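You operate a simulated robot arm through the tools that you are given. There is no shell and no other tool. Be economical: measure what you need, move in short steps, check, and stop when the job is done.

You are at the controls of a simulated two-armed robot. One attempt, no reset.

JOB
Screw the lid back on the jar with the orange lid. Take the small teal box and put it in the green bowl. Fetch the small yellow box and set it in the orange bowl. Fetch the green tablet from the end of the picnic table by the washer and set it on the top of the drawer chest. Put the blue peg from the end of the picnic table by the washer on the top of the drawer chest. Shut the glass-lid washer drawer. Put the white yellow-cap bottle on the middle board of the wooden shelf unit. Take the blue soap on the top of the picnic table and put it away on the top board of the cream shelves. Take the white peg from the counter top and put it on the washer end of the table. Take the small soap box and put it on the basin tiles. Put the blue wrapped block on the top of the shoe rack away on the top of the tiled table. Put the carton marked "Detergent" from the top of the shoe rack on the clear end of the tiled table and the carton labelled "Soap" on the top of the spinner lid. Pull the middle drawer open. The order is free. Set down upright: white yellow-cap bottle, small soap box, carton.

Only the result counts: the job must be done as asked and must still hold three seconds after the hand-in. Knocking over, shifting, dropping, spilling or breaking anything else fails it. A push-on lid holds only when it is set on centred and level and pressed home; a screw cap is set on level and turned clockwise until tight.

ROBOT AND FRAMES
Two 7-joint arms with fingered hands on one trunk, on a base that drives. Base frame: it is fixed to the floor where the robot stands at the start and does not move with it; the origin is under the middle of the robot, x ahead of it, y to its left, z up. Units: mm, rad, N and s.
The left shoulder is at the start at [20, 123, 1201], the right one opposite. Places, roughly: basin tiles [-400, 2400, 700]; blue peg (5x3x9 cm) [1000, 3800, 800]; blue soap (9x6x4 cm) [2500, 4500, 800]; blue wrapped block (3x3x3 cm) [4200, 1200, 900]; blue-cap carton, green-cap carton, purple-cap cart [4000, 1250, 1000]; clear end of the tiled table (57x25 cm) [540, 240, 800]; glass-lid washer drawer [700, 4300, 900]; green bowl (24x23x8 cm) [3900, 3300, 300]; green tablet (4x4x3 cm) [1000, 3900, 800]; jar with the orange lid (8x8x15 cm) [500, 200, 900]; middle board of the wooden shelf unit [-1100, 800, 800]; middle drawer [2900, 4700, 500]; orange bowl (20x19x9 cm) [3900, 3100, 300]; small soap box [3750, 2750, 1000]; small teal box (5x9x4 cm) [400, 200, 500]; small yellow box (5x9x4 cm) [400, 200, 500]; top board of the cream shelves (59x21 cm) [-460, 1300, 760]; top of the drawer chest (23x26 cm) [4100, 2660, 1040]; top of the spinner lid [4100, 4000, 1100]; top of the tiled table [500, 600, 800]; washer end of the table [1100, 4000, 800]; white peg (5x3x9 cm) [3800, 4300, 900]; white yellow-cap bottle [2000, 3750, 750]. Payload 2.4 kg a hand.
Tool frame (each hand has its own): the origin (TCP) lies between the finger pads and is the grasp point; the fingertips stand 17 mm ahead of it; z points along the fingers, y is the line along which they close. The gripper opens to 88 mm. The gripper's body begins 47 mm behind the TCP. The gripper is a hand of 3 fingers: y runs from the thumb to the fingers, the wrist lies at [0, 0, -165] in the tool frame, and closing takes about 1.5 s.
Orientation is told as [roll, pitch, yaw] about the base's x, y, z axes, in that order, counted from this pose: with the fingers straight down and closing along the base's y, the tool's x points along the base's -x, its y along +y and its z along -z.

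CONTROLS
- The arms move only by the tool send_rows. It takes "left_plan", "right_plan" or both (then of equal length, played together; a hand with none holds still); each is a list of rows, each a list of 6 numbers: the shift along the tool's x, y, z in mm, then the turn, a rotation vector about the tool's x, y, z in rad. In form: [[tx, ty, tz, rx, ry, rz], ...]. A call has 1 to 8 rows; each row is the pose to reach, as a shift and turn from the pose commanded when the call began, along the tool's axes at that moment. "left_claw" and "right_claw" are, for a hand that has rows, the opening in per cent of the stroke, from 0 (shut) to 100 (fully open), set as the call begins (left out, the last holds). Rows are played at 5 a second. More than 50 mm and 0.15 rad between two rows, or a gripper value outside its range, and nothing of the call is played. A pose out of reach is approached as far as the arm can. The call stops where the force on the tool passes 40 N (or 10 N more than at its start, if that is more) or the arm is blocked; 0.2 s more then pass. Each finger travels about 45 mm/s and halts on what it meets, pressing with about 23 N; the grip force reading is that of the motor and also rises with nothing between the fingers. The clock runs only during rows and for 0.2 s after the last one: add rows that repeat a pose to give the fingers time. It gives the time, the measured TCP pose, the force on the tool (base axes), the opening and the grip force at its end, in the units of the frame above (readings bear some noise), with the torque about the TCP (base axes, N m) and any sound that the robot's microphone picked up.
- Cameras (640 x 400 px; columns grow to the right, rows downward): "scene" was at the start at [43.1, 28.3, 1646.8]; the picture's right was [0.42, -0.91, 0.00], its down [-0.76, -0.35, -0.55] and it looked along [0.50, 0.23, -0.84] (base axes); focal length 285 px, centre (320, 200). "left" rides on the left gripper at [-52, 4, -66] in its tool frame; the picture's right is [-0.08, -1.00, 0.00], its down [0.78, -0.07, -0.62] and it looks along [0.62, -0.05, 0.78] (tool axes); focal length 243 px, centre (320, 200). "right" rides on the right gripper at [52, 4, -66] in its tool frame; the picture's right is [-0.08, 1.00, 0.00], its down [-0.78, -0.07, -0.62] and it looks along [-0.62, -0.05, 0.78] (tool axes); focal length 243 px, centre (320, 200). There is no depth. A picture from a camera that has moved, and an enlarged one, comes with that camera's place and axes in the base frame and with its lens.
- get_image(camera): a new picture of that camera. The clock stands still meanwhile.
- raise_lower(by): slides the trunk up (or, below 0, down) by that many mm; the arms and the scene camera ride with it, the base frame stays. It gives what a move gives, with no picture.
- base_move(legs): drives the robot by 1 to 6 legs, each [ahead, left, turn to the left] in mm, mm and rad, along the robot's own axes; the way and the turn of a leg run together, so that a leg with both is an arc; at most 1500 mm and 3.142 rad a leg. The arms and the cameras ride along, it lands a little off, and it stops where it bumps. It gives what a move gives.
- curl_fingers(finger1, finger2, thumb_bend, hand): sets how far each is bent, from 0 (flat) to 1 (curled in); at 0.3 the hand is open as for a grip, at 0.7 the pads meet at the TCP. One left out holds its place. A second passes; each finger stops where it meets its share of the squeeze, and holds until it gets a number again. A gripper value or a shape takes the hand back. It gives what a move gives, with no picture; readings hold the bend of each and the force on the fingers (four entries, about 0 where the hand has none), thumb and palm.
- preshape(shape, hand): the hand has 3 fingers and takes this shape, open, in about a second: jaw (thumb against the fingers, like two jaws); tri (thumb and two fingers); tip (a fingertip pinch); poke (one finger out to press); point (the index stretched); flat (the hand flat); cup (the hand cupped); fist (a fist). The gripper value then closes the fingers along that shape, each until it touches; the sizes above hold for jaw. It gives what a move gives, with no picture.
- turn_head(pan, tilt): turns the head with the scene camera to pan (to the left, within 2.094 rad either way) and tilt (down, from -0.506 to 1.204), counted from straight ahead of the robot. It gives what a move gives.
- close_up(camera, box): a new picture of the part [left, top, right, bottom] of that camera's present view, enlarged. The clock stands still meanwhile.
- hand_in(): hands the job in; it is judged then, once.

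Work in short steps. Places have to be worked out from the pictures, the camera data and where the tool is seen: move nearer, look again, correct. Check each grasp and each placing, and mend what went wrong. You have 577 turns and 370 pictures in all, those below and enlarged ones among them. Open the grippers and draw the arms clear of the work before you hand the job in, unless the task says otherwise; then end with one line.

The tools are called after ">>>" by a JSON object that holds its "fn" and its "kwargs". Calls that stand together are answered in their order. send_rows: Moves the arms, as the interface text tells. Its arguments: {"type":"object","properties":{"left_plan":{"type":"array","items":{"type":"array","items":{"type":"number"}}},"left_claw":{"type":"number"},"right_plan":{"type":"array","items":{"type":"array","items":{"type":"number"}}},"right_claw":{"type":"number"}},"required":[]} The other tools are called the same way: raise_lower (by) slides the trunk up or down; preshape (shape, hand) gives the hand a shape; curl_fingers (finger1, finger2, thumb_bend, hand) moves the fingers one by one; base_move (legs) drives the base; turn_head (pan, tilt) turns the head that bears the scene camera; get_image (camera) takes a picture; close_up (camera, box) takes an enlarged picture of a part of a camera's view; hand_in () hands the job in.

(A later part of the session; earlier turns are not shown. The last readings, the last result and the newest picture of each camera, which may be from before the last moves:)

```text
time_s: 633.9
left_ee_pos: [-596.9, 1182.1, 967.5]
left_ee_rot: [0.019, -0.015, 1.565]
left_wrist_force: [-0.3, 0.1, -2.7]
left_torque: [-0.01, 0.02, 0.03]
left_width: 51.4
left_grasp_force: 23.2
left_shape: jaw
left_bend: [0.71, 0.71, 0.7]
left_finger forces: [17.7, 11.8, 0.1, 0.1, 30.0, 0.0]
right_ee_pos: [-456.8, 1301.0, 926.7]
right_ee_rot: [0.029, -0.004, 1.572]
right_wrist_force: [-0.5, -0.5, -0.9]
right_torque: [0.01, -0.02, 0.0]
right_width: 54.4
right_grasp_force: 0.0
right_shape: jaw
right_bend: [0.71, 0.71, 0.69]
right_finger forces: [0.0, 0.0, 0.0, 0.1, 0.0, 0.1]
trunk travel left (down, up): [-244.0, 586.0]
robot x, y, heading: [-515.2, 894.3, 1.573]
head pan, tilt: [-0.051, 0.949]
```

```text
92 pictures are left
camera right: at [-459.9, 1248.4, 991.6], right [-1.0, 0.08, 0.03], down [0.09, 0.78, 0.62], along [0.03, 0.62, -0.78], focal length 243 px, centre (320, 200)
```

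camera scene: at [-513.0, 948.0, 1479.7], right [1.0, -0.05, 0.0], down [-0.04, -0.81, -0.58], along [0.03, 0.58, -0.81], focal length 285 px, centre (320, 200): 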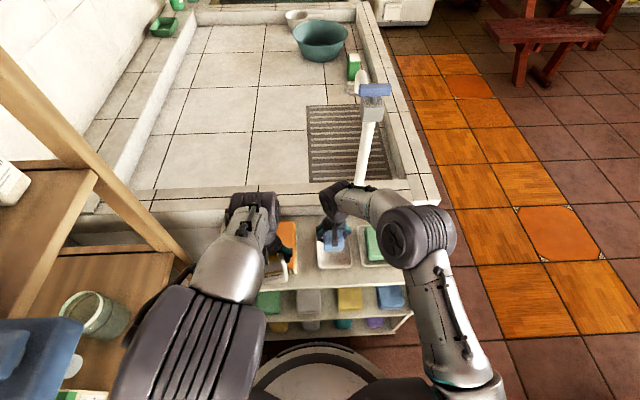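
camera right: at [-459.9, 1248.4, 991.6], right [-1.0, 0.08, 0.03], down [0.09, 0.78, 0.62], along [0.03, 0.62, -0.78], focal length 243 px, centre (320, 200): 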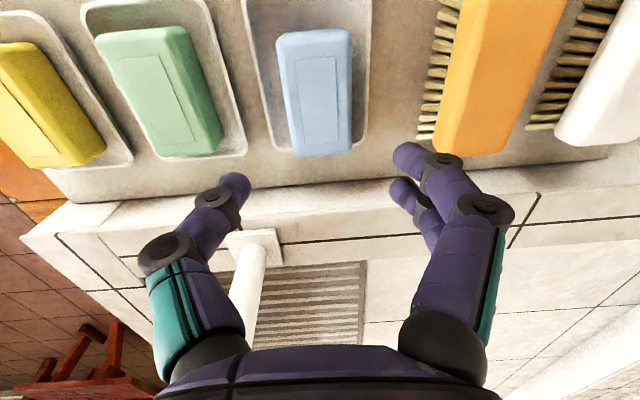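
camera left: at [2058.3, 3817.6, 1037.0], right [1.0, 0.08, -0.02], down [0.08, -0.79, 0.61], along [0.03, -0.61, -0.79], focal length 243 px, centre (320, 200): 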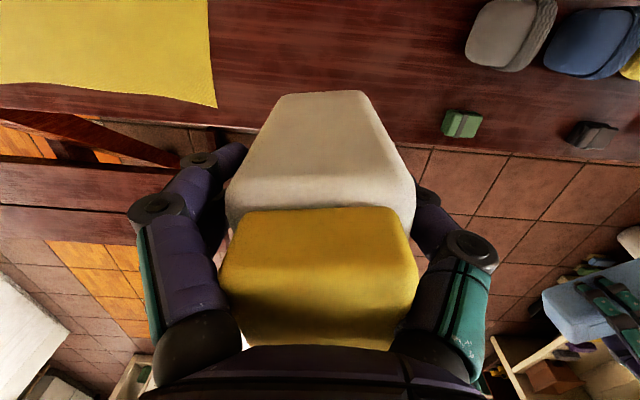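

Blue soap rests in its dish. For the bottle I need a horizontal hold to enter the shelf, so I'll hand it over in mid-air: left holds the top, right grips the lower body pointing forward. Back off for room and position the left.

>>> {"fn": "base_move", "kwargs": {"legs": [[-255, 0, 0]]}}

>>> {"fn": "send_rows", "kwargs": {"left_plan": [[-30, -12, 0, 0, 0, 0], [-65, -24, 0, 0, 0, 0], [-100, -36, 0, 0, 0, 0], [-135, -48, 0, 0, 0, 0], [-153, -60, 0, 0, 0, 0], [-153, -60, 0, 0, 0, 0]], "right_plan": [[20, -30, 0, 0, -0.1, 0], [40, -60, 0, 0, -0.2, 0], [55, -90, 0, 0, -0.3, 0], [65, -110, 0, 0, -0.4, 0], [75, -120, 0, 0, -0.5, 0], [80, -120, 0, 0, -0.6, 0]], "right_claw": 100}}

>>> {"fn": "send_rows", "kwargs": {"right_plan": [[0, 0, 0, 0, -0.14, 0], [0, 0, 0, 0, -0.28, 0], [0, 0, 0, 0, -0.42, 0], [0, 0, 0, 0, -0.56, 0], [0, 0, 0, 0, -0.7, 0], [0, 0, 0, 0, -0.84, 0], [0, 0, 0, 0, -0.94, 0]]}}

>>> {"fn": "turn_head", "kwargs": {"pan": 0, "tilt": 0.9}}

>>> {"fn": "get_image", "kwargs": {"camera": "scene"}}

```text
time_s: 635.7
left_ee_pos: [-595.8, 929.5, 966.5]
left_ee_rot: [0.019, -0.016, 1.561]
left_wrist_force: [0.1, -0.1, -2.0]
left_torque: [0.02, 0.02, 0.01]
left_width: 51.6
left_grasp_force: 23.2
left_shape: jaw
left_bend: [0.71, 0.71, 0.7]
left_finger forces: [17.7, 11.8, 0.1, 0.1, 30.1, 0.0]
right_ee_pos: [-457.3, 1049.3, 925.8]
right_ee_rot: [0.029, -0.003, 1.567]
right_wrist_force: [-0.1, 0.4, 0.5]
right_torque: [0.0, 0.03, 0.01]
right_width: 54.1
right_grasp_force: 0.0
right_shape: jaw
right_bend: [0.71, 0.71, 0.69]
right_finger forces: [0.1, 0.0, 0.1, 0.0, 0.0, 0.0]
trunk travel left (down, up): [-244.0, 586.0]
robot x, y, heading: [-517.3, 646.9, 1.566]
head pan, tilt: [-0.051, 0.949]
```

```text
time_s: 637.1
left_ee_pos: [-537.7, 1083.5, 967.5]
left_ee_rot: [0.021, -0.014, 1.562]
left_wrist_force: [-0.3, 0.4, -2.2]
left_torque: [0.0, 0.0, 0.01]
left_width: 51.6
left_grasp_force: 23.2
left_shape: jaw
left_bend: [0.72, 0.71, 0.71]
left_finger forces: [17.3, 11.7, 0.0, 0.0, 29.2, 0.1]
right_ee_pos: [-336.8, 970.5, 921.9]
right_ee_rot: [0.037, -0.602, 1.547]
right_wrist_force: [0.6, 0.1, 0.7]
right_torque: [-0.01, -0.01, 0.01]
right_width: 87.9
right_grasp_force: 0.0
right_shape: jaw
right_bend: [0.3, 0.3, 0.3]
right_finger forces: [0.0, 0.1, 0.0, 0.0, 0.1, 0.0]
trunk travel left (down, up): [-244.0, 586.0]
robot x, y, heading: [-519.5, 643.6, 1.567]
head pan, tilt: [-0.051, 0.949]
```

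```text
time_s: 638.7
left_ee_pos: [-536.9, 1084.9, 967.0]
left_ee_rot: [0.019, -0.016, 1.561]
left_wrist_force: [-1.0, 0.6, -1.8]
left_torque: [-0.03, 0.02, -0.01]
left_width: 51.6
left_grasp_force: 22.6
left_shape: jaw
left_bend: [0.72, 0.71, 0.71]
left_finger forces: [17.2, 11.6, 0.0, 0.1, 29.1, 0.1]
right_ee_pos: [-339.1, 983.8, 909.4]
right_ee_rot: [0.852, -1.531, 0.717]
right_wrist_force: [-0.4, -0.5, 0.4]
right_torque: [-0.04, 0.0, -0.01]
right_width: 87.9
right_grasp_force: 0.1
right_shape: jaw
right_bend: [0.3, 0.3, 0.3]
right_finger forces: [0.0, 0.1, 0.0, 0.1, 0.0, 0.0]
right hand out of reach, approached as far as the arm can: row 2, 3, 4, 5, 6, 7
trunk travel left (down, up): [-244.0, 586.0]
robot x, y, heading: [-512.4, 648.5, 1.564]
head pan, tilt: [-0.051, 0.949]
```

```text
time_s: 639.4
left_ee_pos: [-536.6, 1084.9, 967.8]
left_ee_rot: [0.018, -0.015, 1.562]
left_wrist_force: [0.1, -0.7, -1.6]
left_torque: [-0.02, -0.01, 0.0]
left_width: 51.9
left_grasp_force: 23.0
left_shape: jaw
left_bend: [0.72, 0.71, 0.71]
left_finger forces: [17.3, 11.6, 0.1, 0.0, 29.1, 0.1]
right_ee_pos: [-338.9, 984.6, 909.1]
right_ee_rot: [0.834, -1.528, 0.736]
right_wrist_force: [-0.3, -0.1, -1.1]
right_torque: [0.03, 0.02, -0.01]
right_width: 87.9
right_grasp_force: 0.1
right_shape: jaw
right_bend: [0.3, 0.3, 0.3]
right_finger forces: [0.1, 0.0, 0.1, 0.0, 0.0, 0.1]
trunk travel left (down, up): [-244.0, 586.0]
robot x, y, heading: [-511.9, 643.1, 1.568]
head pan, tilt: [0.0, 0.901]
```

```text
91 pictures are left
camera scene: at [-517.4, 700.2, 1483.3], right [1.0, -0.01, 0.0], down [0.0, -0.78, -0.62], along [0.0, 0.62, -0.78], focal length 285 px, centre (320, 200)
```

scene: 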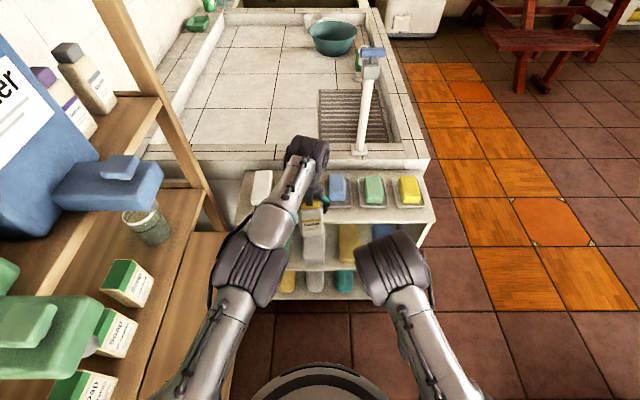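

Left holds the bottle at (−537,1085). Slide the right hand left into line behind it.

>>> {"fn": "send_rows", "kwargs": {"right_plan": [[-4, 45, 0, 0, 0, 0], [-8, 90, 0, 0, 0, 0], [-8, 135, 0, 0, 0, 0], [-8, 180, 0, 0, 0, 0], [-8, 198, 0, 0, 0, 0], [-8, 198, 0, 0, 0, 0]]}}

>>> {"fn": "get_image", "kwargs": {"camera": "right"}}

>>> {"fn": "get_image", "kwargs": {"camera": "scene"}}

```text
time_s: 640.8
left_ee_pos: [-537.0, 1084.4, 967.7]
left_ee_rot: [0.018, -0.015, 1.56]
left_wrist_force: [-0.1, 0.0, -2.8]
left_torque: [-0.01, -0.03, -0.01]
left_width: 51.8
left_grasp_force: 23.0
left_shape: jaw
left_bend: [0.72, 0.71, 0.71]
left_finger forces: [17.1, 11.7, 0.0, 0.1, 29.0, 0.0]
right_ee_pos: [-534.7, 985.7, 923.5]
right_ee_rot: [0.829, -1.531, 0.74]
right_wrist_force: [-0.1, 0.5, 0.0]
right_torque: [0.01, 0.01, -0.01]
right_width: 87.7
right_grasp_force: 0.1
right_shape: jaw
right_bend: [0.3, 0.3, 0.3]
right_finger forces: [0.0, 0.1, 0.1, 0.0, 0.1, 0.1]
trunk travel left (down, up): [-244.0, 586.0]
robot x, y, heading: [-518.8, 644.6, 1.565]
head pan, tilt: [0.0, 0.901]
```

```text
90 pictures are left
camera right: at [-541.0, 917.7, 873.6], right [-0.99, 0.01, 0.11], down [0.09, -0.6, 0.8], along [0.07, 0.8, 0.6], focal length 243 px, centre (320, 200)
```

right: 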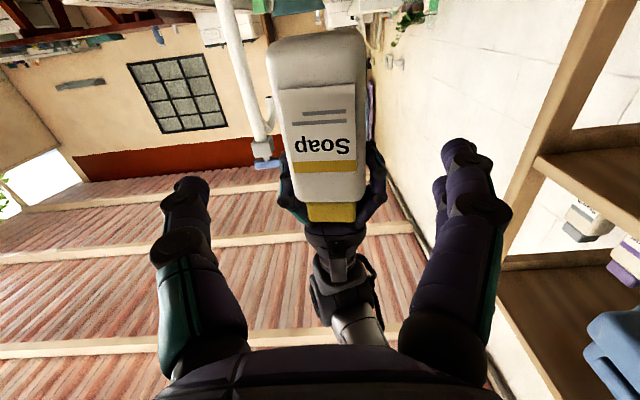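

```text
89 pictures are left
camera scene: at [-517.5, 700.2, 1483.3], right [1.0, -0.01, 0.0], down [0.0, -0.78, -0.62], along [0.0, 0.62, -0.78], focal length 285 px, centre (320, 200)
```

scene: 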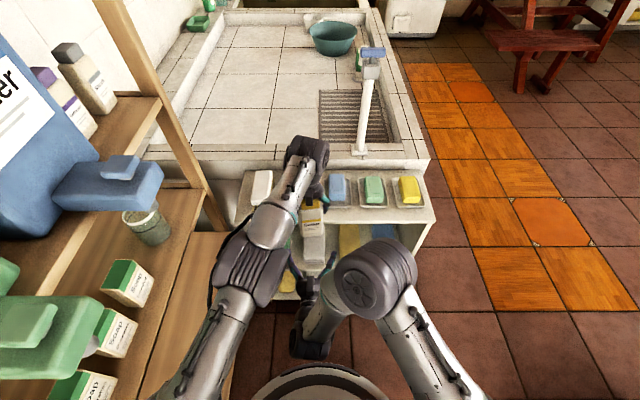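

Well aligned. Advance the right hand around the bottle's lower body.

>>> {"fn": "send_rows", "kwargs": {"right_plan": [[3, 1, 30, 0, 0, 0], [6, 1, 60, 0, 0, 0], [6, 1, 85, 0, 0, 0], [6, 1, 98, 0, 0, 0], [6, 1, 98, 0, 0, 0]]}}

>>> {"fn": "get_image", "kwargs": {"camera": "right"}}

```text
time_s: 642.0
left_ee_pos: [-536.7, 1084.8, 967.8]
left_ee_rot: [0.02, -0.015, 1.561]
left_wrist_force: [-0.1, 0.9, -1.6]
left_torque: [0.01, 0.0, 0.01]
left_width: 51.4
left_grasp_force: 23.0
left_shape: jaw
left_bend: [0.72, 0.71, 0.71]
left_finger forces: [17.0, 11.7, 0.0, 0.0, 29.0, 0.0]
right_ee_pos: [-537.6, 1085.7, 914.6]
right_ee_rot: [0.824, -1.53, 0.744]
right_wrist_force: [0.3, 1.2, 0.4]
right_torque: [0.0, 0.01, -0.01]
right_width: 88.0
right_grasp_force: 0.1
right_shape: jaw
right_bend: [0.3, 0.3, 0.3]
right_finger forces: [0.1, 0.0, 0.0, 0.0, 0.0, 0.0]
trunk travel left (down, up): [-244.0, 586.0]
robot x, y, heading: [-519.3, 645.8, 1.565]
head pan, tilt: [0.0, 0.901]
```

```text
88 pictures are left
camera right: at [-543.5, 1017.5, 864.7], right [-0.99, 0.01, 0.11], down [0.09, -0.6, 0.8], along [0.07, 0.8, 0.6], focal length 243 px, centre (320, 200)
```

right: 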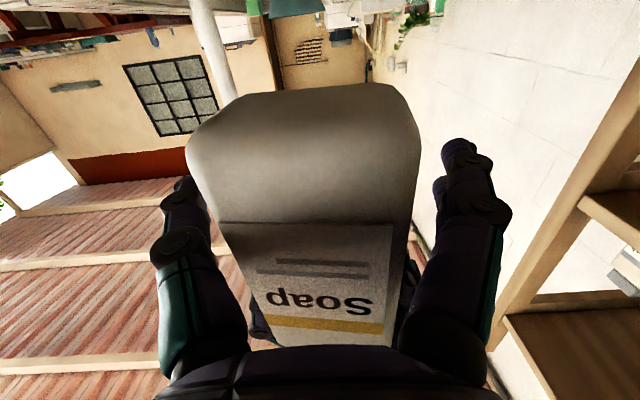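

In position. Close the right hand on the body.

>>> {"fn": "send_rows", "kwargs": {"right_plan": [[0, 0, 0, 0, 0, 0], [0, 0, 0, 0, 0, 0], [0, 0, 0, 0, 0, 0], [0, 0, 0, 0, 0, 0], [0, 0, 0, 0, 0, 0], [0, 0, 0, 0, 0, 0]], "right_claw": 35}}

>>> {"fn": "get_image", "kwargs": {"camera": "right"}}

```text
time_s: 643.4
left_ee_pos: [-537.1, 1085.4, 968.9]
left_ee_rot: [0.018, -0.017, 1.559]
left_wrist_force: [-1.7, -0.7, -2.4]
left_torque: [-0.02, 0.06, -0.12]
left_width: 51.7
left_grasp_force: 23.3
left_shape: jaw
left_bend: [0.71, 0.71, 0.71]
left_finger forces: [17.1, 12.1, 0.1, 0.0, 27.8, 0.1]
right_ee_pos: [-535.7, 1084.8, 915.6]
right_ee_rot: [0.832, -1.531, 0.735]
right_wrist_force: [2.0, 0.9, -0.6]
right_torque: [0.02, -0.01, 0.16]
right_width: 53.0
right_grasp_force: 23.3
right_shape: jaw
right_bend: [0.71, 0.71, 0.73]
right_finger forces: [10.0, 10.1, 0.0, 0.0, 21.4, 0.0]
trunk travel left (down, up): [-244.0, 586.0]
robot x, y, heading: [-513.4, 644.7, 1.566]
head pan, tilt: [0.0, 0.901]
```

```text
87 pictures are left
camera right: at [-543.5, 1017.4, 864.7], right [-0.99, 0.01, 0.11], down [0.09, -0.6, 0.8], along [0.07, 0.8, 0.6], focal length 243 px, centre (320, 200)
```

right: 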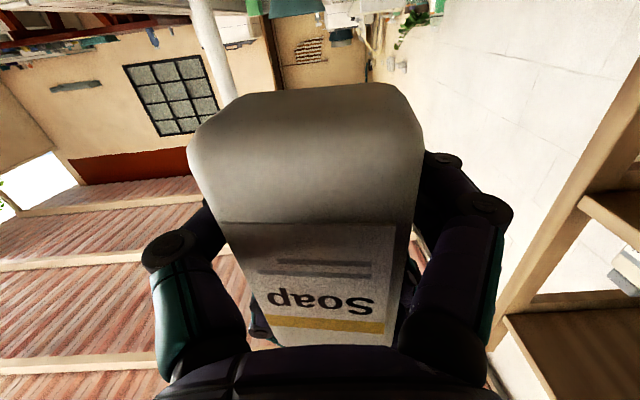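

Both hold it. Release the left and lift it away.

>>> {"fn": "send_rows", "kwargs": {"left_plan": [[0, 0, 0, 0, 0, 0], [0, 0, 0, 0, 0, 0], [0, 0, 0, 0, 0, 0], [0, 0, -20, 0, 0, 0], [0, 0, -60, 0, 0, 0], [0, 0, -100, 0, 0, 0], [0, 30, -130, 0, 0, 0], [20, 70, -140, 0, 0, 0]], "left_claw": 100}}

>>> {"fn": "get_image", "kwargs": {"camera": "left"}}

>>> {"fn": "get_image", "kwargs": {"camera": "right"}}

```text
time_s: 645.2
left_ee_pos: [-607.7, 1054.2, 1104.1]
left_ee_rot: [0.021, -0.015, 1.561]
left_wrist_force: [0.4, -0.1, 0.3]
left_torque: [0.01, 0.01, 0.02]
left_width: 87.6
left_grasp_force: 0.0
left_shape: jaw
left_bend: [0.3, 0.3, 0.3]
left_finger forces: [0.0, 0.0, 0.0, 0.0, 0.0, 0.0]
left hand out of reach, approached as far as the arm can: row 5, 6, 7, 8
right_ee_pos: [-536.4, 1084.2, 915.2]
right_ee_rot: [0.839, -1.529, 0.729]
right_wrist_force: [-0.1, 0.4, 0.0]
right_torque: [0.04, 0.0, 0.02]
right_width: 52.3
right_grasp_force: 23.5
right_shape: jaw
right_bend: [0.71, 0.71, 0.73]
right_finger forces: [10.3, 10.7, 0.1, 0.0, 21.1, 0.0]
trunk travel left (down, up): [-244.0, 586.0]
robot x, y, heading: [-520.5, 648.4, 1.569]
head pan, tilt: [0.0, 0.901]
```

```text
86 pictures are left
camera left: at [-610.1, 1105.4, 1171.8], right [1.0, 0.08, -0.02], down [0.07, -0.79, 0.61], along [0.03, -0.61, -0.79], focal length 243 px, centre (320, 200)
```

left: 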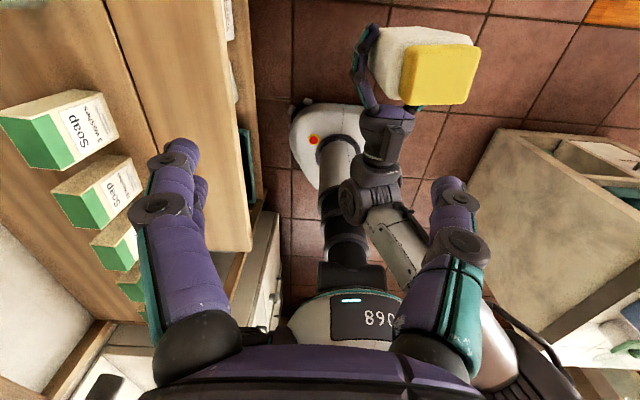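

```text
85 pictures are left
camera right: at [-543.3, 1017.2, 864.8], right [-0.99, 0.01, 0.12], down [0.09, -0.6, 0.8], along [0.07, 0.8, 0.6], focal length 243 px, centre (320, 200)
```

right: 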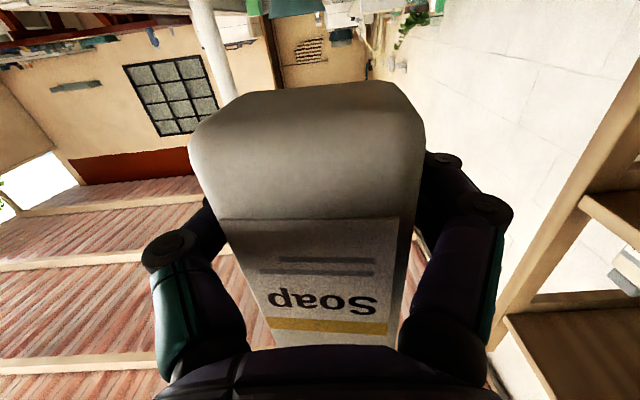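

Transfer done (bottle bottom ≈41 mm below the right TCP). Now swing to face the wooden shelf: first move clear, then turn.

>>> {"fn": "base_move", "kwargs": {"legs": [[0, -280, 0], [0, 0, 1.571], [0, -280, 0]]}}

>>> {"fn": "turn_head", "kwargs": {"pan": -0.1, "tilt": 0.75}}

>>> {"fn": "get_image", "kwargs": {"camera": "scene"}}

```text
time_s: 652.4
left_ee_pos: [-635.3, 851.5, 1104.2]
left_ee_rot: [0.019, -0.014, 3.095]
left_wrist_force: [-0.5, -0.3, -0.4]
left_torque: [-0.01, 0.01, -0.02]
left_width: 87.8
left_grasp_force: 0.1
left_shape: jaw
left_bend: [0.3, 0.3, 0.3]
left_finger forces: [0.0, 0.0, 0.0, 0.1, 0.0, 0.1]
right_ee_pos: [-662.8, 921.3, 915.3]
right_ee_rot: [0.838, -1.528, 2.263]
right_wrist_force: [-0.2, -0.1, 0.3]
right_torque: [0.01, -0.01, -0.03]
right_width: 52.0
right_grasp_force: 22.9
right_shape: jaw
right_bend: [0.71, 0.71, 0.73]
right_finger forces: [10.2, 10.6, 0.1, 0.0, 20.9, 0.1]
trunk travel left (down, up): [-244.0, 586.0]
robot x, y, heading: [-227.3, 922.0, 3.095]
head pan, tilt: [0.0, 0.901]
```

```text
time_s: 653.1
left_ee_pos: [-634.1, 850.6, 1104.0]
left_ee_rot: [0.018, -0.017, 3.094]
left_wrist_force: [0.4, -0.4, 0.3]
left_torque: [-0.02, 0.0, -0.01]
left_width: 87.9
left_grasp_force: 0.0
left_shape: jaw
left_bend: [0.3, 0.3, 0.3]
left_finger forces: [0.0, 0.0, 0.1, 0.0, 0.0, 0.1]
right_ee_pos: [-662.8, 920.8, 914.8]
right_ee_rot: [0.829, -1.529, 2.273]
right_wrist_force: [0.5, 0.7, -0.6]
right_torque: [0.0, 0.03, 0.02]
right_width: 52.0
right_grasp_force: 23.0
right_shape: jaw
right_bend: [0.71, 0.71, 0.73]
right_finger forces: [10.2, 10.7, 0.0, 0.0, 20.9, 0.1]
trunk travel left (down, up): [-244.0, 586.0]
robot x, y, heading: [-221.9, 925.3, 3.1]
head pan, tilt: [-0.099, 0.75]
```

```text
84 pictures are left
camera scene: at [-285.7, 934.0, 1495.2], right [0.14, 0.99, 0.0], down [0.68, -0.1, -0.73], along [-0.72, 0.1, -0.68], focal length 285 px, centre (320, 200)
```

scene: 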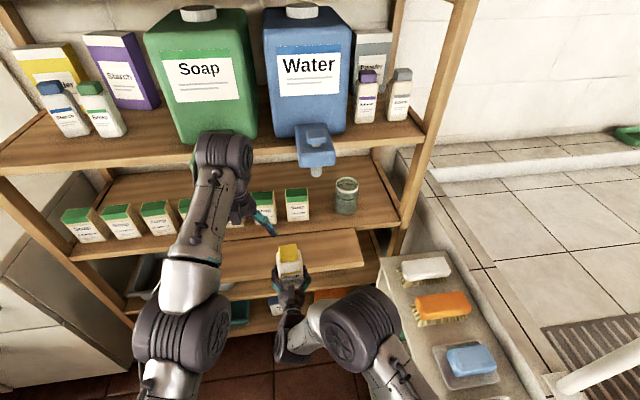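

Retract the left arm, shift the right to y≈1030 and lower to z≈865.

>>> {"fn": "send_rows", "kwargs": {"left_plan": [[40, 20, 0, 0, 0, 0], [80, 40, 0, 0, 0, 0], [120, 60, 0, 0, 0, 0], [160, 80, 0, 0, 0, 0], [200, 100, 0, 0, 0, 0], [210, 110, 0, 0, 0, 0]], "right_plan": [[10, -20, 0, 0, 0, 0], [20, -40, 0, 0, 0, 0], [30, -60, 0, 0, 0, 0], [40, -80, 0, 0, 0, 0], [48, -100, 0, 0, 0, 0], [50, -110, 0, 0, 0, 0]]}}

>>> {"fn": "base_move", "kwargs": {"legs": [[130, 0, 0.03]]}}

>>> {"fn": "get_image", "kwargs": {"camera": "scene"}}

>>> {"fn": "get_image", "kwargs": {"camera": "right"}}

```text
time_s: 654.5
left_ee_pos: [-428.8, 730.9, 1102.2]
left_ee_rot: [0.017, -0.017, 3.095]
left_wrist_force: [-0.6, 0.5, -1.2]
left_torque: [0.03, 0.01, 0.0]
left_width: 88.1
left_grasp_force: 0.1
left_shape: jaw
left_bend: [0.3, 0.3, 0.3]
left_finger forces: [0.1, 0.1, 0.0, 0.1, 0.0, 0.1]
left hand out of reach, approached as far as the arm can: row 1
right_ee_pos: [-657.0, 1030.4, 861.5]
right_ee_rot: [0.829, -1.53, 2.271]
right_wrist_force: [-0.5, 0.8, -0.4]
right_torque: [0.04, 0.03, 0.03]
right_width: 52.0
right_grasp_force: 22.9
right_shape: jaw
right_bend: [0.71, 0.71, 0.73]
right_finger forces: [10.2, 10.5, 0.1, 0.0, 20.7, 0.0]
trunk travel left (down, up): [-244.0, 586.0]
robot x, y, heading: [-221.6, 923.8, 3.098]
head pan, tilt: [-0.099, 0.75]
```

```text
time_s: 655.8
left_ee_pos: [-553.6, 728.2, 1102.4]
left_ee_rot: [0.018, -0.014, 3.126]
left_wrist_force: [0.7, 0.4, -0.3]
left_torque: [0.0, 0.02, 0.01]
left_width: 87.6
left_grasp_force: 0.2
left_shape: jaw
left_bend: [0.3, 0.3, 0.3]
left_finger forces: [0.1, 0.1, 0.0, 0.1, 0.1, 0.0]
right_ee_pos: [-791.0, 1020.7, 861.0]
right_ee_rot: [0.819, -1.53, 2.314]
right_wrist_force: [0.5, 0.4, -0.4]
right_torque: [0.0, -0.02, 0.0]
right_width: 52.3
right_grasp_force: 23.6
right_shape: jaw
right_bend: [0.71, 0.71, 0.73]
right_finger forces: [10.3, 10.4, 0.1, 0.1, 20.6, 0.0]
trunk travel left (down, up): [-244.0, 586.0]
robot x, y, heading: [-351.2, 927.1, 3.133]
head pan, tilt: [-0.099, 0.75]
```

```text
83 pictures are left
camera scene: at [-416.6, 935.6, 1495.1], right [0.11, 0.99, 0.0], down [0.68, -0.08, -0.73], along [-0.73, 0.08, -0.68], focal length 285 px, centre (320, 200)
```

scene: 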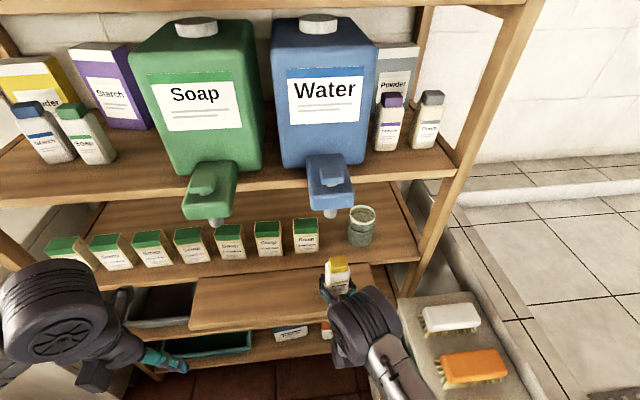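

```text
82 pictures are left
camera right: at [-723.2, 1013.3, 811.1], right [-0.01, -0.99, 0.11], down [0.6, 0.08, 0.8], along [-0.8, 0.08, 0.59], focal length 243 px, centre (320, 200)
```

right: 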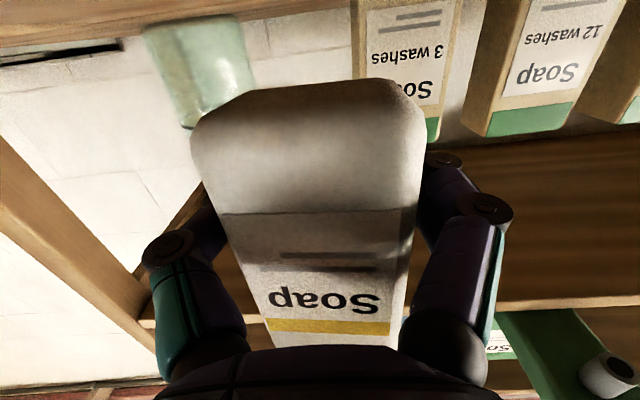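

Gap centre is y≈1037; board top ≈805. Shift +14 in y and drive forward 100.

>>> {"fn": "send_rows", "kwargs": {"right_plan": [[0, -8, 0, 0, 0, 0], [0, -15, 0, 0, 0, 0], [0, -15, 0, 0, 0, 0]]}}

>>> {"fn": "base_move", "kwargs": {"legs": [[95, 0, 0.008]]}}

>>> {"fn": "get_image", "kwargs": {"camera": "right"}}

>>> {"fn": "close_up", "kwargs": {"camera": "scene", "box": [220, 170, 440, 320]}}

```text
time_s: 656.6
left_ee_pos: [-552.9, 727.6, 1101.8]
left_ee_rot: [0.02, -0.014, 3.126]
left_wrist_force: [-0.4, -0.2, -0.6]
left_torque: [-0.04, 0.0, 0.0]
left_width: 87.8
left_grasp_force: 0.0
left_shape: jaw
left_bend: [0.3, 0.3, 0.3]
left_finger forces: [0.1, 0.1, 0.1, 0.0, 0.0, 0.0]
right_ee_pos: [-789.0, 1034.7, 861.5]
right_ee_rot: [0.83, -1.53, 2.299]
right_wrist_force: [-0.6, 0.2, 0.1]
right_torque: [0.04, 0.01, -0.02]
right_width: 52.0
right_grasp_force: 22.9
right_shape: jaw
right_bend: [0.71, 0.71, 0.73]
right_finger forces: [10.2, 10.4, 0.0, 0.1, 20.7, 0.0]
trunk travel left (down, up): [-244.0, 586.0]
robot x, y, heading: [-352.2, 928.3, 3.132]
head pan, tilt: [-0.099, 0.75]
```

```text
time_s: 657.5
left_ee_pos: [-580.2, 728.4, 1102.5]
left_ee_rot: [0.017, -0.02, 3.126]
left_wrist_force: [0.7, 0.2, 0.1]
left_torque: [0.0, 0.0, 0.0]
left_width: 87.8
left_grasp_force: 0.1
left_shape: jaw
left_bend: [0.3, 0.3, 0.3]
left_finger forces: [0.1, 0.1, 0.0, 0.1, 0.0, 0.0]
right_ee_pos: [-812.1, 1034.0, 860.4]
right_ee_rot: [0.742, -1.525, 2.394]
right_wrist_force: [23.7, -0.5, 30.5]
right_torque: [-0.24, -3.74, 0.16]
right_width: 52.0
right_grasp_force: 22.6
right_shape: jaw
right_bend: [0.71, 0.71, 0.73]
right_finger forces: [10.4, 10.3, 0.0, 0.0, 20.7, 0.0]
trunk travel left (down, up): [-244.0, 586.0]
robot x, y, heading: [-380.5, 931.4, 3.126]
head pan, tilt: [-0.099, 0.75]
stopped in leg 1: the force on the tool passed its limit at 246 N (the readings are from after the stop); the commanded pose is now the measured one
```

```text
81 pictures are left
camera right: at [-745.4, 1027.4, 811.5], right [-0.01, -0.99, 0.12], down [0.6, 0.09, 0.8], along [-0.8, 0.08, 0.59], focal length 243 px, centre (320, 200)
```

right: 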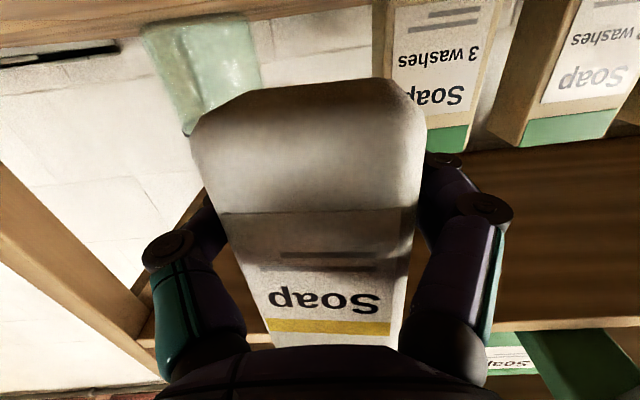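

```text
2.67 times, centred on (330, 245) of scene
camera zoom: at [-440.1, 935.3, 1495.5], right [0.11, 0.99, 0.0], down [0.67, -0.08, -0.73], along [-0.73, 0.08, -0.68], focal length 760 px, centre (293, 80)
```

zoom: 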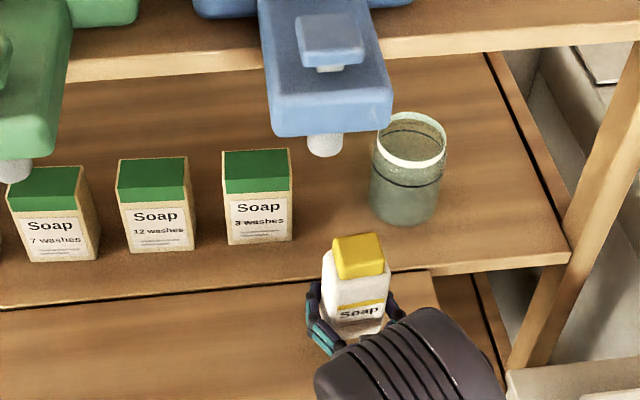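

The hand's under-camera met the pull-out board. Back off, tilt the hand to ~1.3 rad so it rides higher, and raise.

>>> {"fn": "base_move", "kwargs": {"legs": [[-70, 0, 0.01]]}}

>>> {"fn": "send_rows", "kwargs": {"right_plan": [[-20, 0, 0, 0, 0.08, 0], [-40, 0, 0, 0, 0.16, 0], [-45, 0, 0, 0, 0.24, 0], [-45, 0, 0, 0, 0.24, 0]]}}

>>> {"fn": "get_image", "kwargs": {"camera": "right"}}

>>> {"fn": "get_image", "kwargs": {"camera": "scene"}}

```text
time_s: 658.5
left_ee_pos: [-510.3, 726.1, 1101.9]
left_ee_rot: [0.02, -0.013, 3.134]
left_wrist_force: [0.4, -0.1, 0.0]
left_torque: [-0.02, -0.01, 0.0]
left_width: 88.0
left_grasp_force: 0.0
left_shape: jaw
left_bend: [0.3, 0.3, 0.3]
left_finger forces: [0.1, 0.0, 0.1, 0.0, 0.1, 0.0]
right_ee_pos: [-745.0, 1030.2, 858.8]
right_ee_rot: [0.669, -1.522, 2.473]
right_wrist_force: [0.4, 0.5, -0.7]
right_torque: [0.01, 0.03, 0.02]
right_width: 52.1
right_grasp_force: 23.0
right_shape: jaw
right_bend: [0.71, 0.71, 0.73]
right_finger forces: [10.4, 10.5, 0.0, 0.0, 20.8, 0.0]
trunk travel left (down, up): [-244.0, 586.0]
robot x, y, heading: [-314.1, 926.8, 3.137]
head pan, tilt: [-0.099, 0.75]
```

```text
time_s: 659.5
left_ee_pos: [-511.0, 725.9, 1101.9]
left_ee_rot: [0.019, -0.013, 3.135]
left_wrist_force: [-1.1, 0.4, -0.4]
left_torque: [-0.01, 0.0, -0.03]
left_width: 87.9
left_grasp_force: 0.0
left_shape: jaw
left_bend: [0.3, 0.3, 0.3]
left_finger forces: [0.0, 0.1, 0.0, 0.0, 0.0, 0.0]
right_ee_pos: [-748.4, 1031.2, 904.9]
right_ee_rot: [0.107, -1.289, 3.038]
right_wrist_force: [-0.7, -0.8, 0.2]
right_torque: [-0.02, -0.04, 0.01]
right_width: 51.7
right_grasp_force: 22.2
right_shape: jaw
right_bend: [0.71, 0.71, 0.73]
right_finger forces: [10.5, 10.3, 0.1, 0.0, 20.8, 0.0]
trunk travel left (down, up): [-244.0, 586.0]
robot x, y, heading: [-310.2, 926.4, 3.14]
head pan, tilt: [-0.099, 0.75]
```

```text
79 pictures are left
camera right: at [-670.6, 1026.0, 872.8], right [-0.02, -0.99, 0.11], down [0.38, 0.09, 0.92], along [-0.92, 0.06, 0.38], focal length 243 px, centre (320, 200)
```

right: 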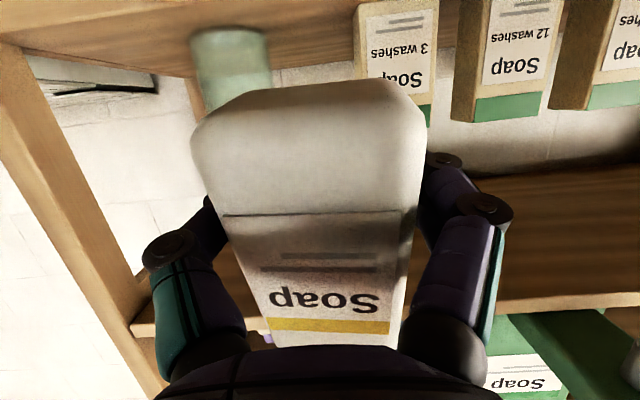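

```text
78 pictures are left
camera scene: at [-374.7, 934.9, 1495.2], right [0.1, 0.99, 0.0], down [0.68, -0.07, -0.73], along [-0.73, 0.08, -0.68], focal length 285 px, centre (320, 200)
```

scene: 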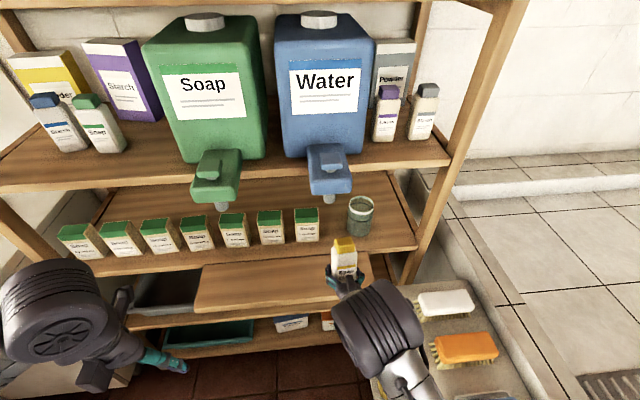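

Clear above the board now. Drive forward 150.

>>> {"fn": "base_move", "kwargs": {"legs": [[150, 0, 0]]}}

>>> {"fn": "get_image", "kwargs": {"camera": "right"}}

>>> {"fn": "close_up", "kwargs": {"camera": "scene", "box": [220, 170, 440, 320]}}

```text
time_s: 660.9
left_ee_pos: [-663.0, 726.9, 1101.5]
left_ee_rot: [0.02, -0.014, 3.133]
left_wrist_force: [-1.1, -0.4, -0.4]
left_torque: [-0.02, 0.01, 0.02]
left_width: 88.2
left_grasp_force: 0.1
left_shape: jaw
left_bend: [0.3, 0.3, 0.3]
left_finger forces: [0.0, 0.0, 0.0, 0.1, 0.0, 0.0]
right_ee_pos: [-898.3, 1032.7, 904.2]
right_ee_rot: [0.108, -1.29, 3.036]
right_wrist_force: [-0.4, 0.4, 0.1]
right_torque: [0.03, -0.02, 0.0]
right_width: 51.7
right_grasp_force: 23.6
right_shape: jaw
right_bend: [0.71, 0.71, 0.73]
right_finger forces: [10.4, 10.3, 0.1, 0.0, 20.7, 0.0]
trunk travel left (down, up): [-244.0, 586.0]
robot x, y, heading: [-458.8, 924.7, 3.136]
head pan, tilt: [-0.099, 0.75]
```

```text
77 pictures are left
camera right: at [-820.8, 1027.5, 872.4], right [-0.02, -0.99, 0.11], down [0.38, 0.09, 0.92], along [-0.92, 0.07, 0.38], focal length 243 px, centre (320, 200)
```

right: 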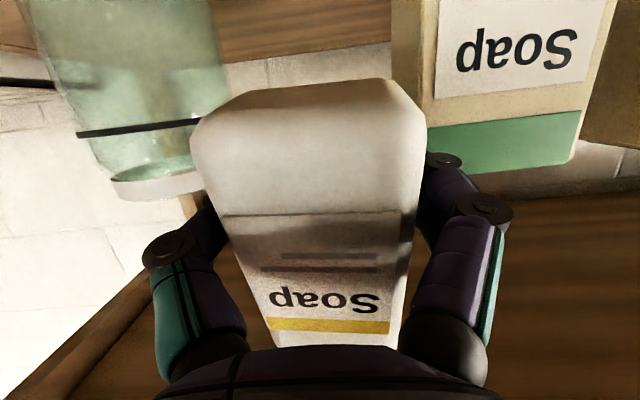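

```text
2.67 times, centred on (330, 245) of scene
camera zoom: at [-525.4, 935.7, 1495.1], right [0.11, 0.99, 0.0], down [0.68, -0.07, -0.73], along [-0.73, 0.08, -0.68], focal length 760 px, centre (293, 80)
```

zoom: 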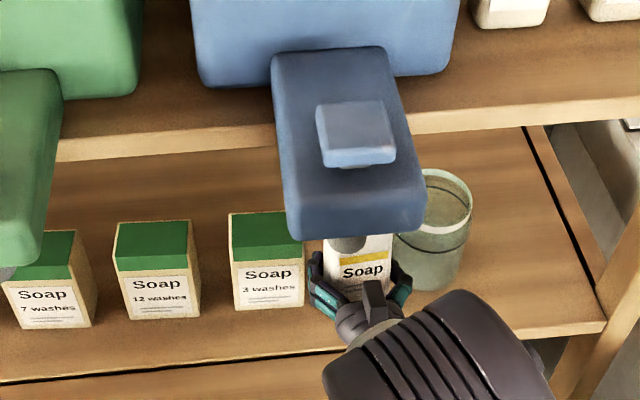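

Between the carton and the jar with clearance. Advance 12 mm, then lower slowly to contact.

>>> {"fn": "send_rows", "kwargs": {"right_plan": [[-3, 0, 12, 0, 0, 0], [16, 0, 17, 0, 0, 0], [30, 0, 21, 0, 0, 0], [36, 0, 23, 0, 0, 0], [41, 0, 25, 0, 0, 0], [46, 0, 26, 0, 0, 0], [50, 0, 27, 0, 0, 0], [54, 0, 28, 0, 0, 0]]}}

>>> {"fn": "get_image", "kwargs": {"camera": "right"}}

```text
time_s: 662.7
left_ee_pos: [-660.9, 726.3, 1102.9]
left_ee_rot: [0.019, -0.015, 3.133]
left_wrist_force: [-0.3, 0.5, 0.1]
left_torque: [0.0, -0.01, 0.03]
left_width: 87.9
left_grasp_force: 0.0
left_shape: jaw
left_bend: [0.3, 0.3, 0.3]
left_finger forces: [0.0, 0.0, 0.0, 0.0, 0.1, 0.1]
right_ee_pos: [-909.2, 1032.0, 845.4]
right_ee_rot: [0.108, -1.294, 3.034]
right_wrist_force: [2.6, 1.4, 12.4]
right_torque: [-0.04, -1.39, 0.11]
right_width: 51.7
right_grasp_force: 23.2
right_shape: jaw
right_bend: [0.71, 0.71, 0.73]
right_finger forces: [10.4, 10.3, 0.1, 0.0, 20.7, 0.0]
trunk travel left (down, up): [-244.0, 586.0]
robot x, y, heading: [-459.9, 929.7, 3.133]
head pan, tilt: [-0.099, 0.75]
```

```text
75 pictures are left
camera right: at [-832.0, 1026.1, 813.7], right [-0.02, -0.99, 0.11], down [0.39, 0.09, 0.92], along [-0.92, 0.07, 0.38], focal length 243 px, centre (320, 200)
```

right: 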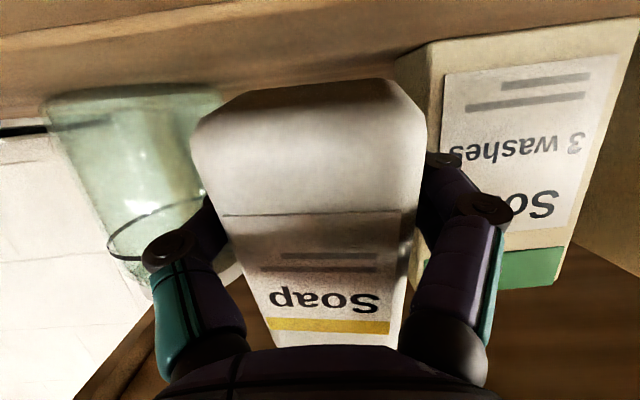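

Contact is at the hand's wrist on the pull-out board; the bottle's foot is within a few mm of the board, leaning ~13°. I ease the grip open in small steps so it settles upright.

>>> {"fn": "send_rows", "kwargs": {"right_plan": [[-1, 0, 0, 0, 0, 0], [-1, 0, 0, 0, 0, 0], [-1, 0, 0, 0, 0, 0]], "right_claw": 58.5}}

>>> {"fn": "send_rows", "kwargs": {"right_plan": [[0, 0, 0, 0, 0, 0], [0, 0, 0, 0, 0, 0], [0, 0, 0, 0, 0, 0]], "right_claw": 60.5}}

>>> {"fn": "get_image", "kwargs": {"camera": "right"}}

```text
time_s: 663.5
left_ee_pos: [-661.1, 728.0, 1101.3]
left_ee_rot: [0.02, -0.015, 3.132]
left_wrist_force: [-0.3, 0.2, 0.4]
left_torque: [0.0, -0.03, 0.03]
left_width: 87.8
left_grasp_force: 0.0
left_shape: jaw
left_bend: [0.3, 0.3, 0.3]
left_finger forces: [0.1, 0.0, 0.0, 0.1, 0.1, 0.0]
right_ee_pos: [-909.5, 1030.9, 845.3]
right_ee_rot: [0.109, -1.291, 3.035]
right_wrist_force: [-0.9, -0.3, -1.0]
right_torque: [0.01, 0.0, 0.0]
right_width: 52.6
right_grasp_force: 0.1
right_shape: jaw
right_bend: [0.71, 0.71, 0.7]
right_finger forces: [0.3, 0.3, 0.0, 0.0, 0.8, 0.0]
trunk travel left (down, up): [-244.0, 586.0]
robot x, y, heading: [-462.6, 927.4, 3.141]
head pan, tilt: [-0.099, 0.75]
```

```text
time_s: 664.3
left_ee_pos: [-660.9, 726.6, 1101.3]
left_ee_rot: [0.02, -0.014, 3.133]
left_wrist_force: [0.1, 0.1, -1.0]
left_torque: [0.0, 0.01, 0.0]
left_width: 87.8
left_grasp_force: 0.1
left_shape: jaw
left_bend: [0.3, 0.3, 0.3]
left_finger forces: [0.0, 0.1, 0.1, 0.1, 0.0, 0.0]
right_ee_pos: [-910.9, 1032.4, 845.6]
right_ee_rot: [0.107, -1.288, 3.035]
right_wrist_force: [-0.1, -0.5, 0.1]
right_torque: [0.0, -0.03, -0.01]
right_width: 53.3
right_grasp_force: 0.0
right_shape: jaw
right_bend: [0.71, 0.71, 0.7]
right_finger forces: [0.2, 0.3, 0.1, 0.0, 0.4, 0.0]
trunk travel left (down, up): [-244.0, 586.0]
robot x, y, heading: [-458.8, 930.7, 3.134]
head pan, tilt: [-0.099, 0.75]
```

```text
74 pictures are left
camera right: at [-832.5, 1025.8, 813.9], right [-0.02, -0.99, 0.11], down [0.38, 0.09, 0.92], along [-0.92, 0.07, 0.38], focal length 243 px, centre (320, 200)
```

right: 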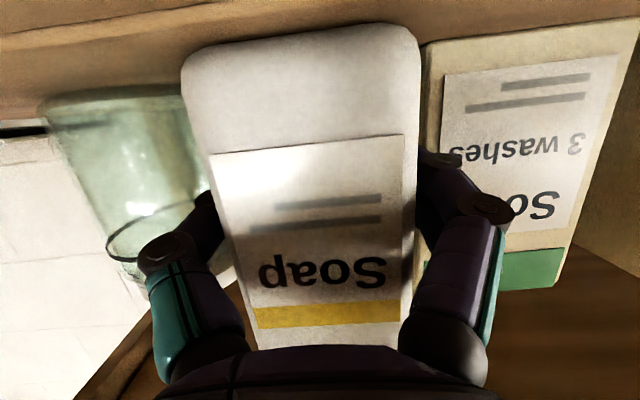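

The bottle settled upright on the board. Open slightly more and withdraw straight back by driving.

>>> {"fn": "send_rows", "kwargs": {"right_plan": [[-2, 0, 0, 0, 0, 0], [-3, 0, 0, 0, 0, 0], [-3, 0, 0, 0, 0, 0]], "right_claw": 66}}

>>> {"fn": "base_move", "kwargs": {"legs": [[-110, 0, 0]]}}

>>> {"fn": "get_image", "kwargs": {"camera": "scene"}}

>>> {"fn": "get_image", "kwargs": {"camera": "right"}}

```text
time_s: 665.1
left_ee_pos: [-660.5, 727.6, 1102.8]
left_ee_rot: [0.019, -0.014, 3.132]
left_wrist_force: [0.5, 0.8, -0.6]
left_torque: [-0.01, 0.0, -0.02]
left_width: 88.0
left_grasp_force: 0.1
left_shape: jaw
left_bend: [0.3, 0.3, 0.3]
left_finger forces: [0.1, 0.1, 0.0, 0.1, 0.0, 0.0]
right_ee_pos: [-910.8, 1031.0, 847.4]
right_ee_rot: [0.11, -1.289, 3.037]
right_wrist_force: [0.0, 0.6, 0.0]
right_torque: [0.01, -0.01, 0.0]
right_width: 57.5
right_grasp_force: 0.1
right_shape: jaw
right_bend: [0.7, 0.7, 0.67]
right_finger forces: [0.0, 0.0, 0.0, 0.0, 0.0, 0.1]
trunk travel left (down, up): [-244.0, 586.0]
robot x, y, heading: [-462.1, 926.3, 3.135]
head pan, tilt: [-0.099, 0.75]
```

```text
time_s: 666.3
left_ee_pos: [-546.9, 726.2, 1101.2]
left_ee_rot: [0.019, -0.014, 3.132]
left_wrist_force: [0.4, -0.9, 0.4]
left_torque: [0.01, 0.03, 0.0]
left_width: 88.0
left_grasp_force: 0.1
left_shape: jaw
left_bend: [0.3, 0.3, 0.3]
left_finger forces: [0.0, 0.1, 0.0, 0.0, 0.0, 0.0]
right_ee_pos: [-797.1, 1031.8, 848.4]
right_ee_rot: [0.112, -1.292, 3.034]
right_wrist_force: [-0.1, 0.2, 0.9]
right_torque: [0.02, 0.01, 0.0]
right_width: 57.9
right_grasp_force: 0.1
right_shape: jaw
right_bend: [0.7, 0.7, 0.67]
right_finger forces: [0.2, 0.0, 0.1, 0.0, 0.0, 0.0]
trunk travel left (down, up): [-244.0, 586.0]
robot x, y, heading: [-351.6, 926.0, 3.137]
head pan, tilt: [-0.099, 0.75]
```

```text
73 pictures are left
camera scene: at [-410.0, 935.0, 1495.3], right [0.1, 0.99, 0.0], down [0.68, -0.07, -0.73], along [-0.73, 0.08, -0.68], focal length 285 px, centre (320, 200)
```

scene: 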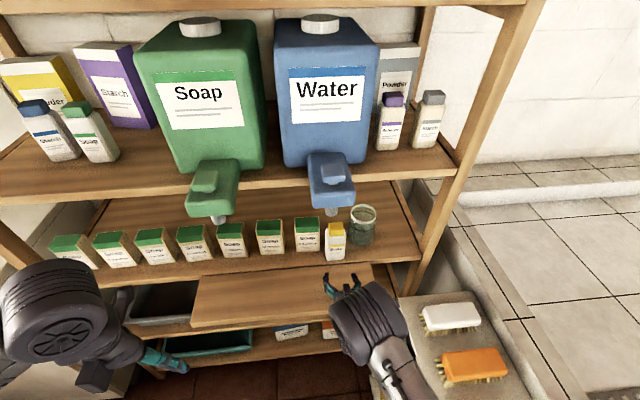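

```text
72 pictures are left
camera right: at [-719.6, 1025.0, 817.0], right [-0.02, -0.99, 0.11], down [0.38, 0.09, 0.92], along [-0.92, 0.07, 0.38], focal length 243 px, centre (320, 200)
```

right: 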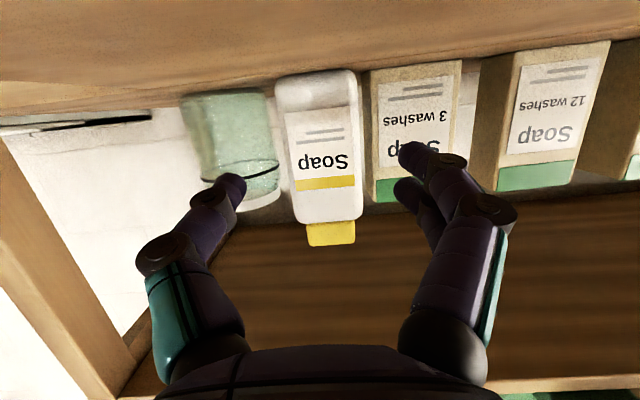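

Bottle is placed upright on the middle board. Now retract, restore the right hand, and travel back to the shoe rack for the block and the Detergent carton.

>>> {"fn": "base_move", "kwargs": {"legs": [[-350, 0, 0]]}}

>>> {"fn": "send_rows", "kwargs": {"right_plan": [[-30, 0, 0, 0, 0.14, 0], [-60, 0, 0, 0, 0.28, 0], [-90, 0, 0, 0, 0.42, 0], [-120, 0, 0, 0, 0.56, 0], [-140, 0, -20, 0, 0.7, 0], [-140, 0, -40, 0, 0.84, 0], [-140, 0, -60, 0, 0.98, 0], [-140, 0, -70, 0, 1.12, 0]], "right_claw": 100}}

>>> {"fn": "send_rows", "kwargs": {"right_plan": [[0, 0, 0, 0, 0.14, 0], [0, 0, 0, 0, 0.172, 0], [0, 0, 0, 0, 0.172, 0]]}}

>>> {"fn": "raise_lower", "kwargs": {"by": 290}}

```text
time_s: 668.5
left_ee_pos: [-201.0, 724.7, 1101.9]
left_ee_rot: [0.02, -0.015, 3.131]
left_wrist_force: [-0.5, -0.6, 1.2]
left_torque: [-0.01, 0.02, 0.0]
left_width: 88.1
left_grasp_force: 0.0
left_shape: jaw
left_bend: [0.3, 0.3, 0.3]
left_finger forces: [0.0, 0.0, 0.0, 0.1, 0.1, 0.1]
right_ee_pos: [-451.5, 1029.6, 848.4]
right_ee_rot: [0.11, -1.29, 3.033]
right_wrist_force: [0.9, -0.1, 0.3]
right_torque: [0.02, 0.01, 0.01]
right_width: 57.5
right_grasp_force: 0.1
right_shape: jaw
right_bend: [0.7, 0.7, 0.67]
right_finger forces: [0.1, 0.0, 0.0, 0.0, 0.1, 0.0]
trunk travel left (down, up): [-244.0, 586.0]
robot x, y, heading: [-2.2, 923.4, 3.131]
head pan, tilt: [-0.099, 0.75]
```

```text
time_s: 670.3
left_ee_pos: [-202.4, 724.0, 1102.4]
left_ee_rot: [0.02, -0.015, 3.131]
left_wrist_force: [0.0, -0.4, -0.5]
left_torque: [-0.01, 0.02, 0.03]
left_width: 87.9
left_grasp_force: 0.1
left_shape: jaw
left_bend: [0.3, 0.3, 0.3]
left_finger forces: [0.0, 0.1, 0.0, 0.0, 0.0, 0.1]
right_ee_pos: [-423.9, 1034.1, 1002.9]
right_ee_rot: [0.031, -0.172, 3.135]
right_wrist_force: [0.7, 0.6, -0.2]
right_torque: [0.02, 0.0, 0.01]
right_width: 87.8
right_grasp_force: 0.1
right_shape: jaw
right_bend: [0.3, 0.3, 0.3]
right_finger forces: [0.0, 0.1, 0.0, 0.1, 0.0, 0.0]
trunk travel left (down, up): [-244.0, 586.0]
robot x, y, heading: [0.4, 927.6, 3.135]
head pan, tilt: [-0.099, 0.75]
```

```text
time_s: 671.1
left_ee_pos: [-201.3, 725.4, 1100.5]
left_ee_rot: [0.019, -0.013, 3.13]
left_wrist_force: [0.0, 0.9, 0.9]
left_torque: [0.03, 0.0, -0.03]
left_width: 87.8
left_grasp_force: 0.0
left_shape: jaw
left_bend: [0.3, 0.3, 0.3]
left_finger forces: [0.0, 0.0, 0.1, 0.0, 0.0, 0.0]
right_ee_pos: [-424.3, 1033.6, 1003.6]
right_ee_rot: [0.03, 0.002, 3.139]
right_wrist_force: [-0.4, 0.0, -0.6]
right_torque: [0.03, 0.03, -0.03]
right_width: 88.0
right_grasp_force: 0.2
right_shape: jaw
right_bend: [0.3, 0.3, 0.3]
right_finger forces: [0.0, 0.1, 0.0, 0.0, 0.0, 0.0]
trunk travel left (down, up): [-244.0, 586.0]
robot x, y, heading: [1.5, 927.4, 3.132]
head pan, tilt: [-0.099, 0.75]
```

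```text
time_s: 674.1
left_ee_pos: [-201.9, 725.0, 1390.8]
left_ee_rot: [0.019, -0.015, 3.13]
left_wrist_force: [0.6, -0.6, 1.0]
left_torque: [0.02, 0.01, 0.03]
left_width: 88.3
left_grasp_force: 0.1
left_shape: jaw
left_bend: [0.3, 0.3, 0.3]
left_finger forces: [0.0, 0.1, 0.0, 0.0, 0.1, 0.1]
right_ee_pos: [-424.0, 1033.9, 1292.9]
right_ee_rot: [0.03, 0.002, 3.139]
right_wrist_force: [-0.1, 0.8, 0.5]
right_torque: [0.04, 0.0, 0.0]
right_width: 87.8
right_grasp_force: 0.0
right_shape: jaw
right_bend: [0.3, 0.3, 0.3]
right_finger forces: [0.0, 0.0, 0.0, 0.0, 0.1, 0.0]
trunk travel left (down, up): [-534.0, 296.0]
robot x, y, heading: [0.9, 923.5, 3.131]
head pan, tilt: [-0.099, 0.75]
```

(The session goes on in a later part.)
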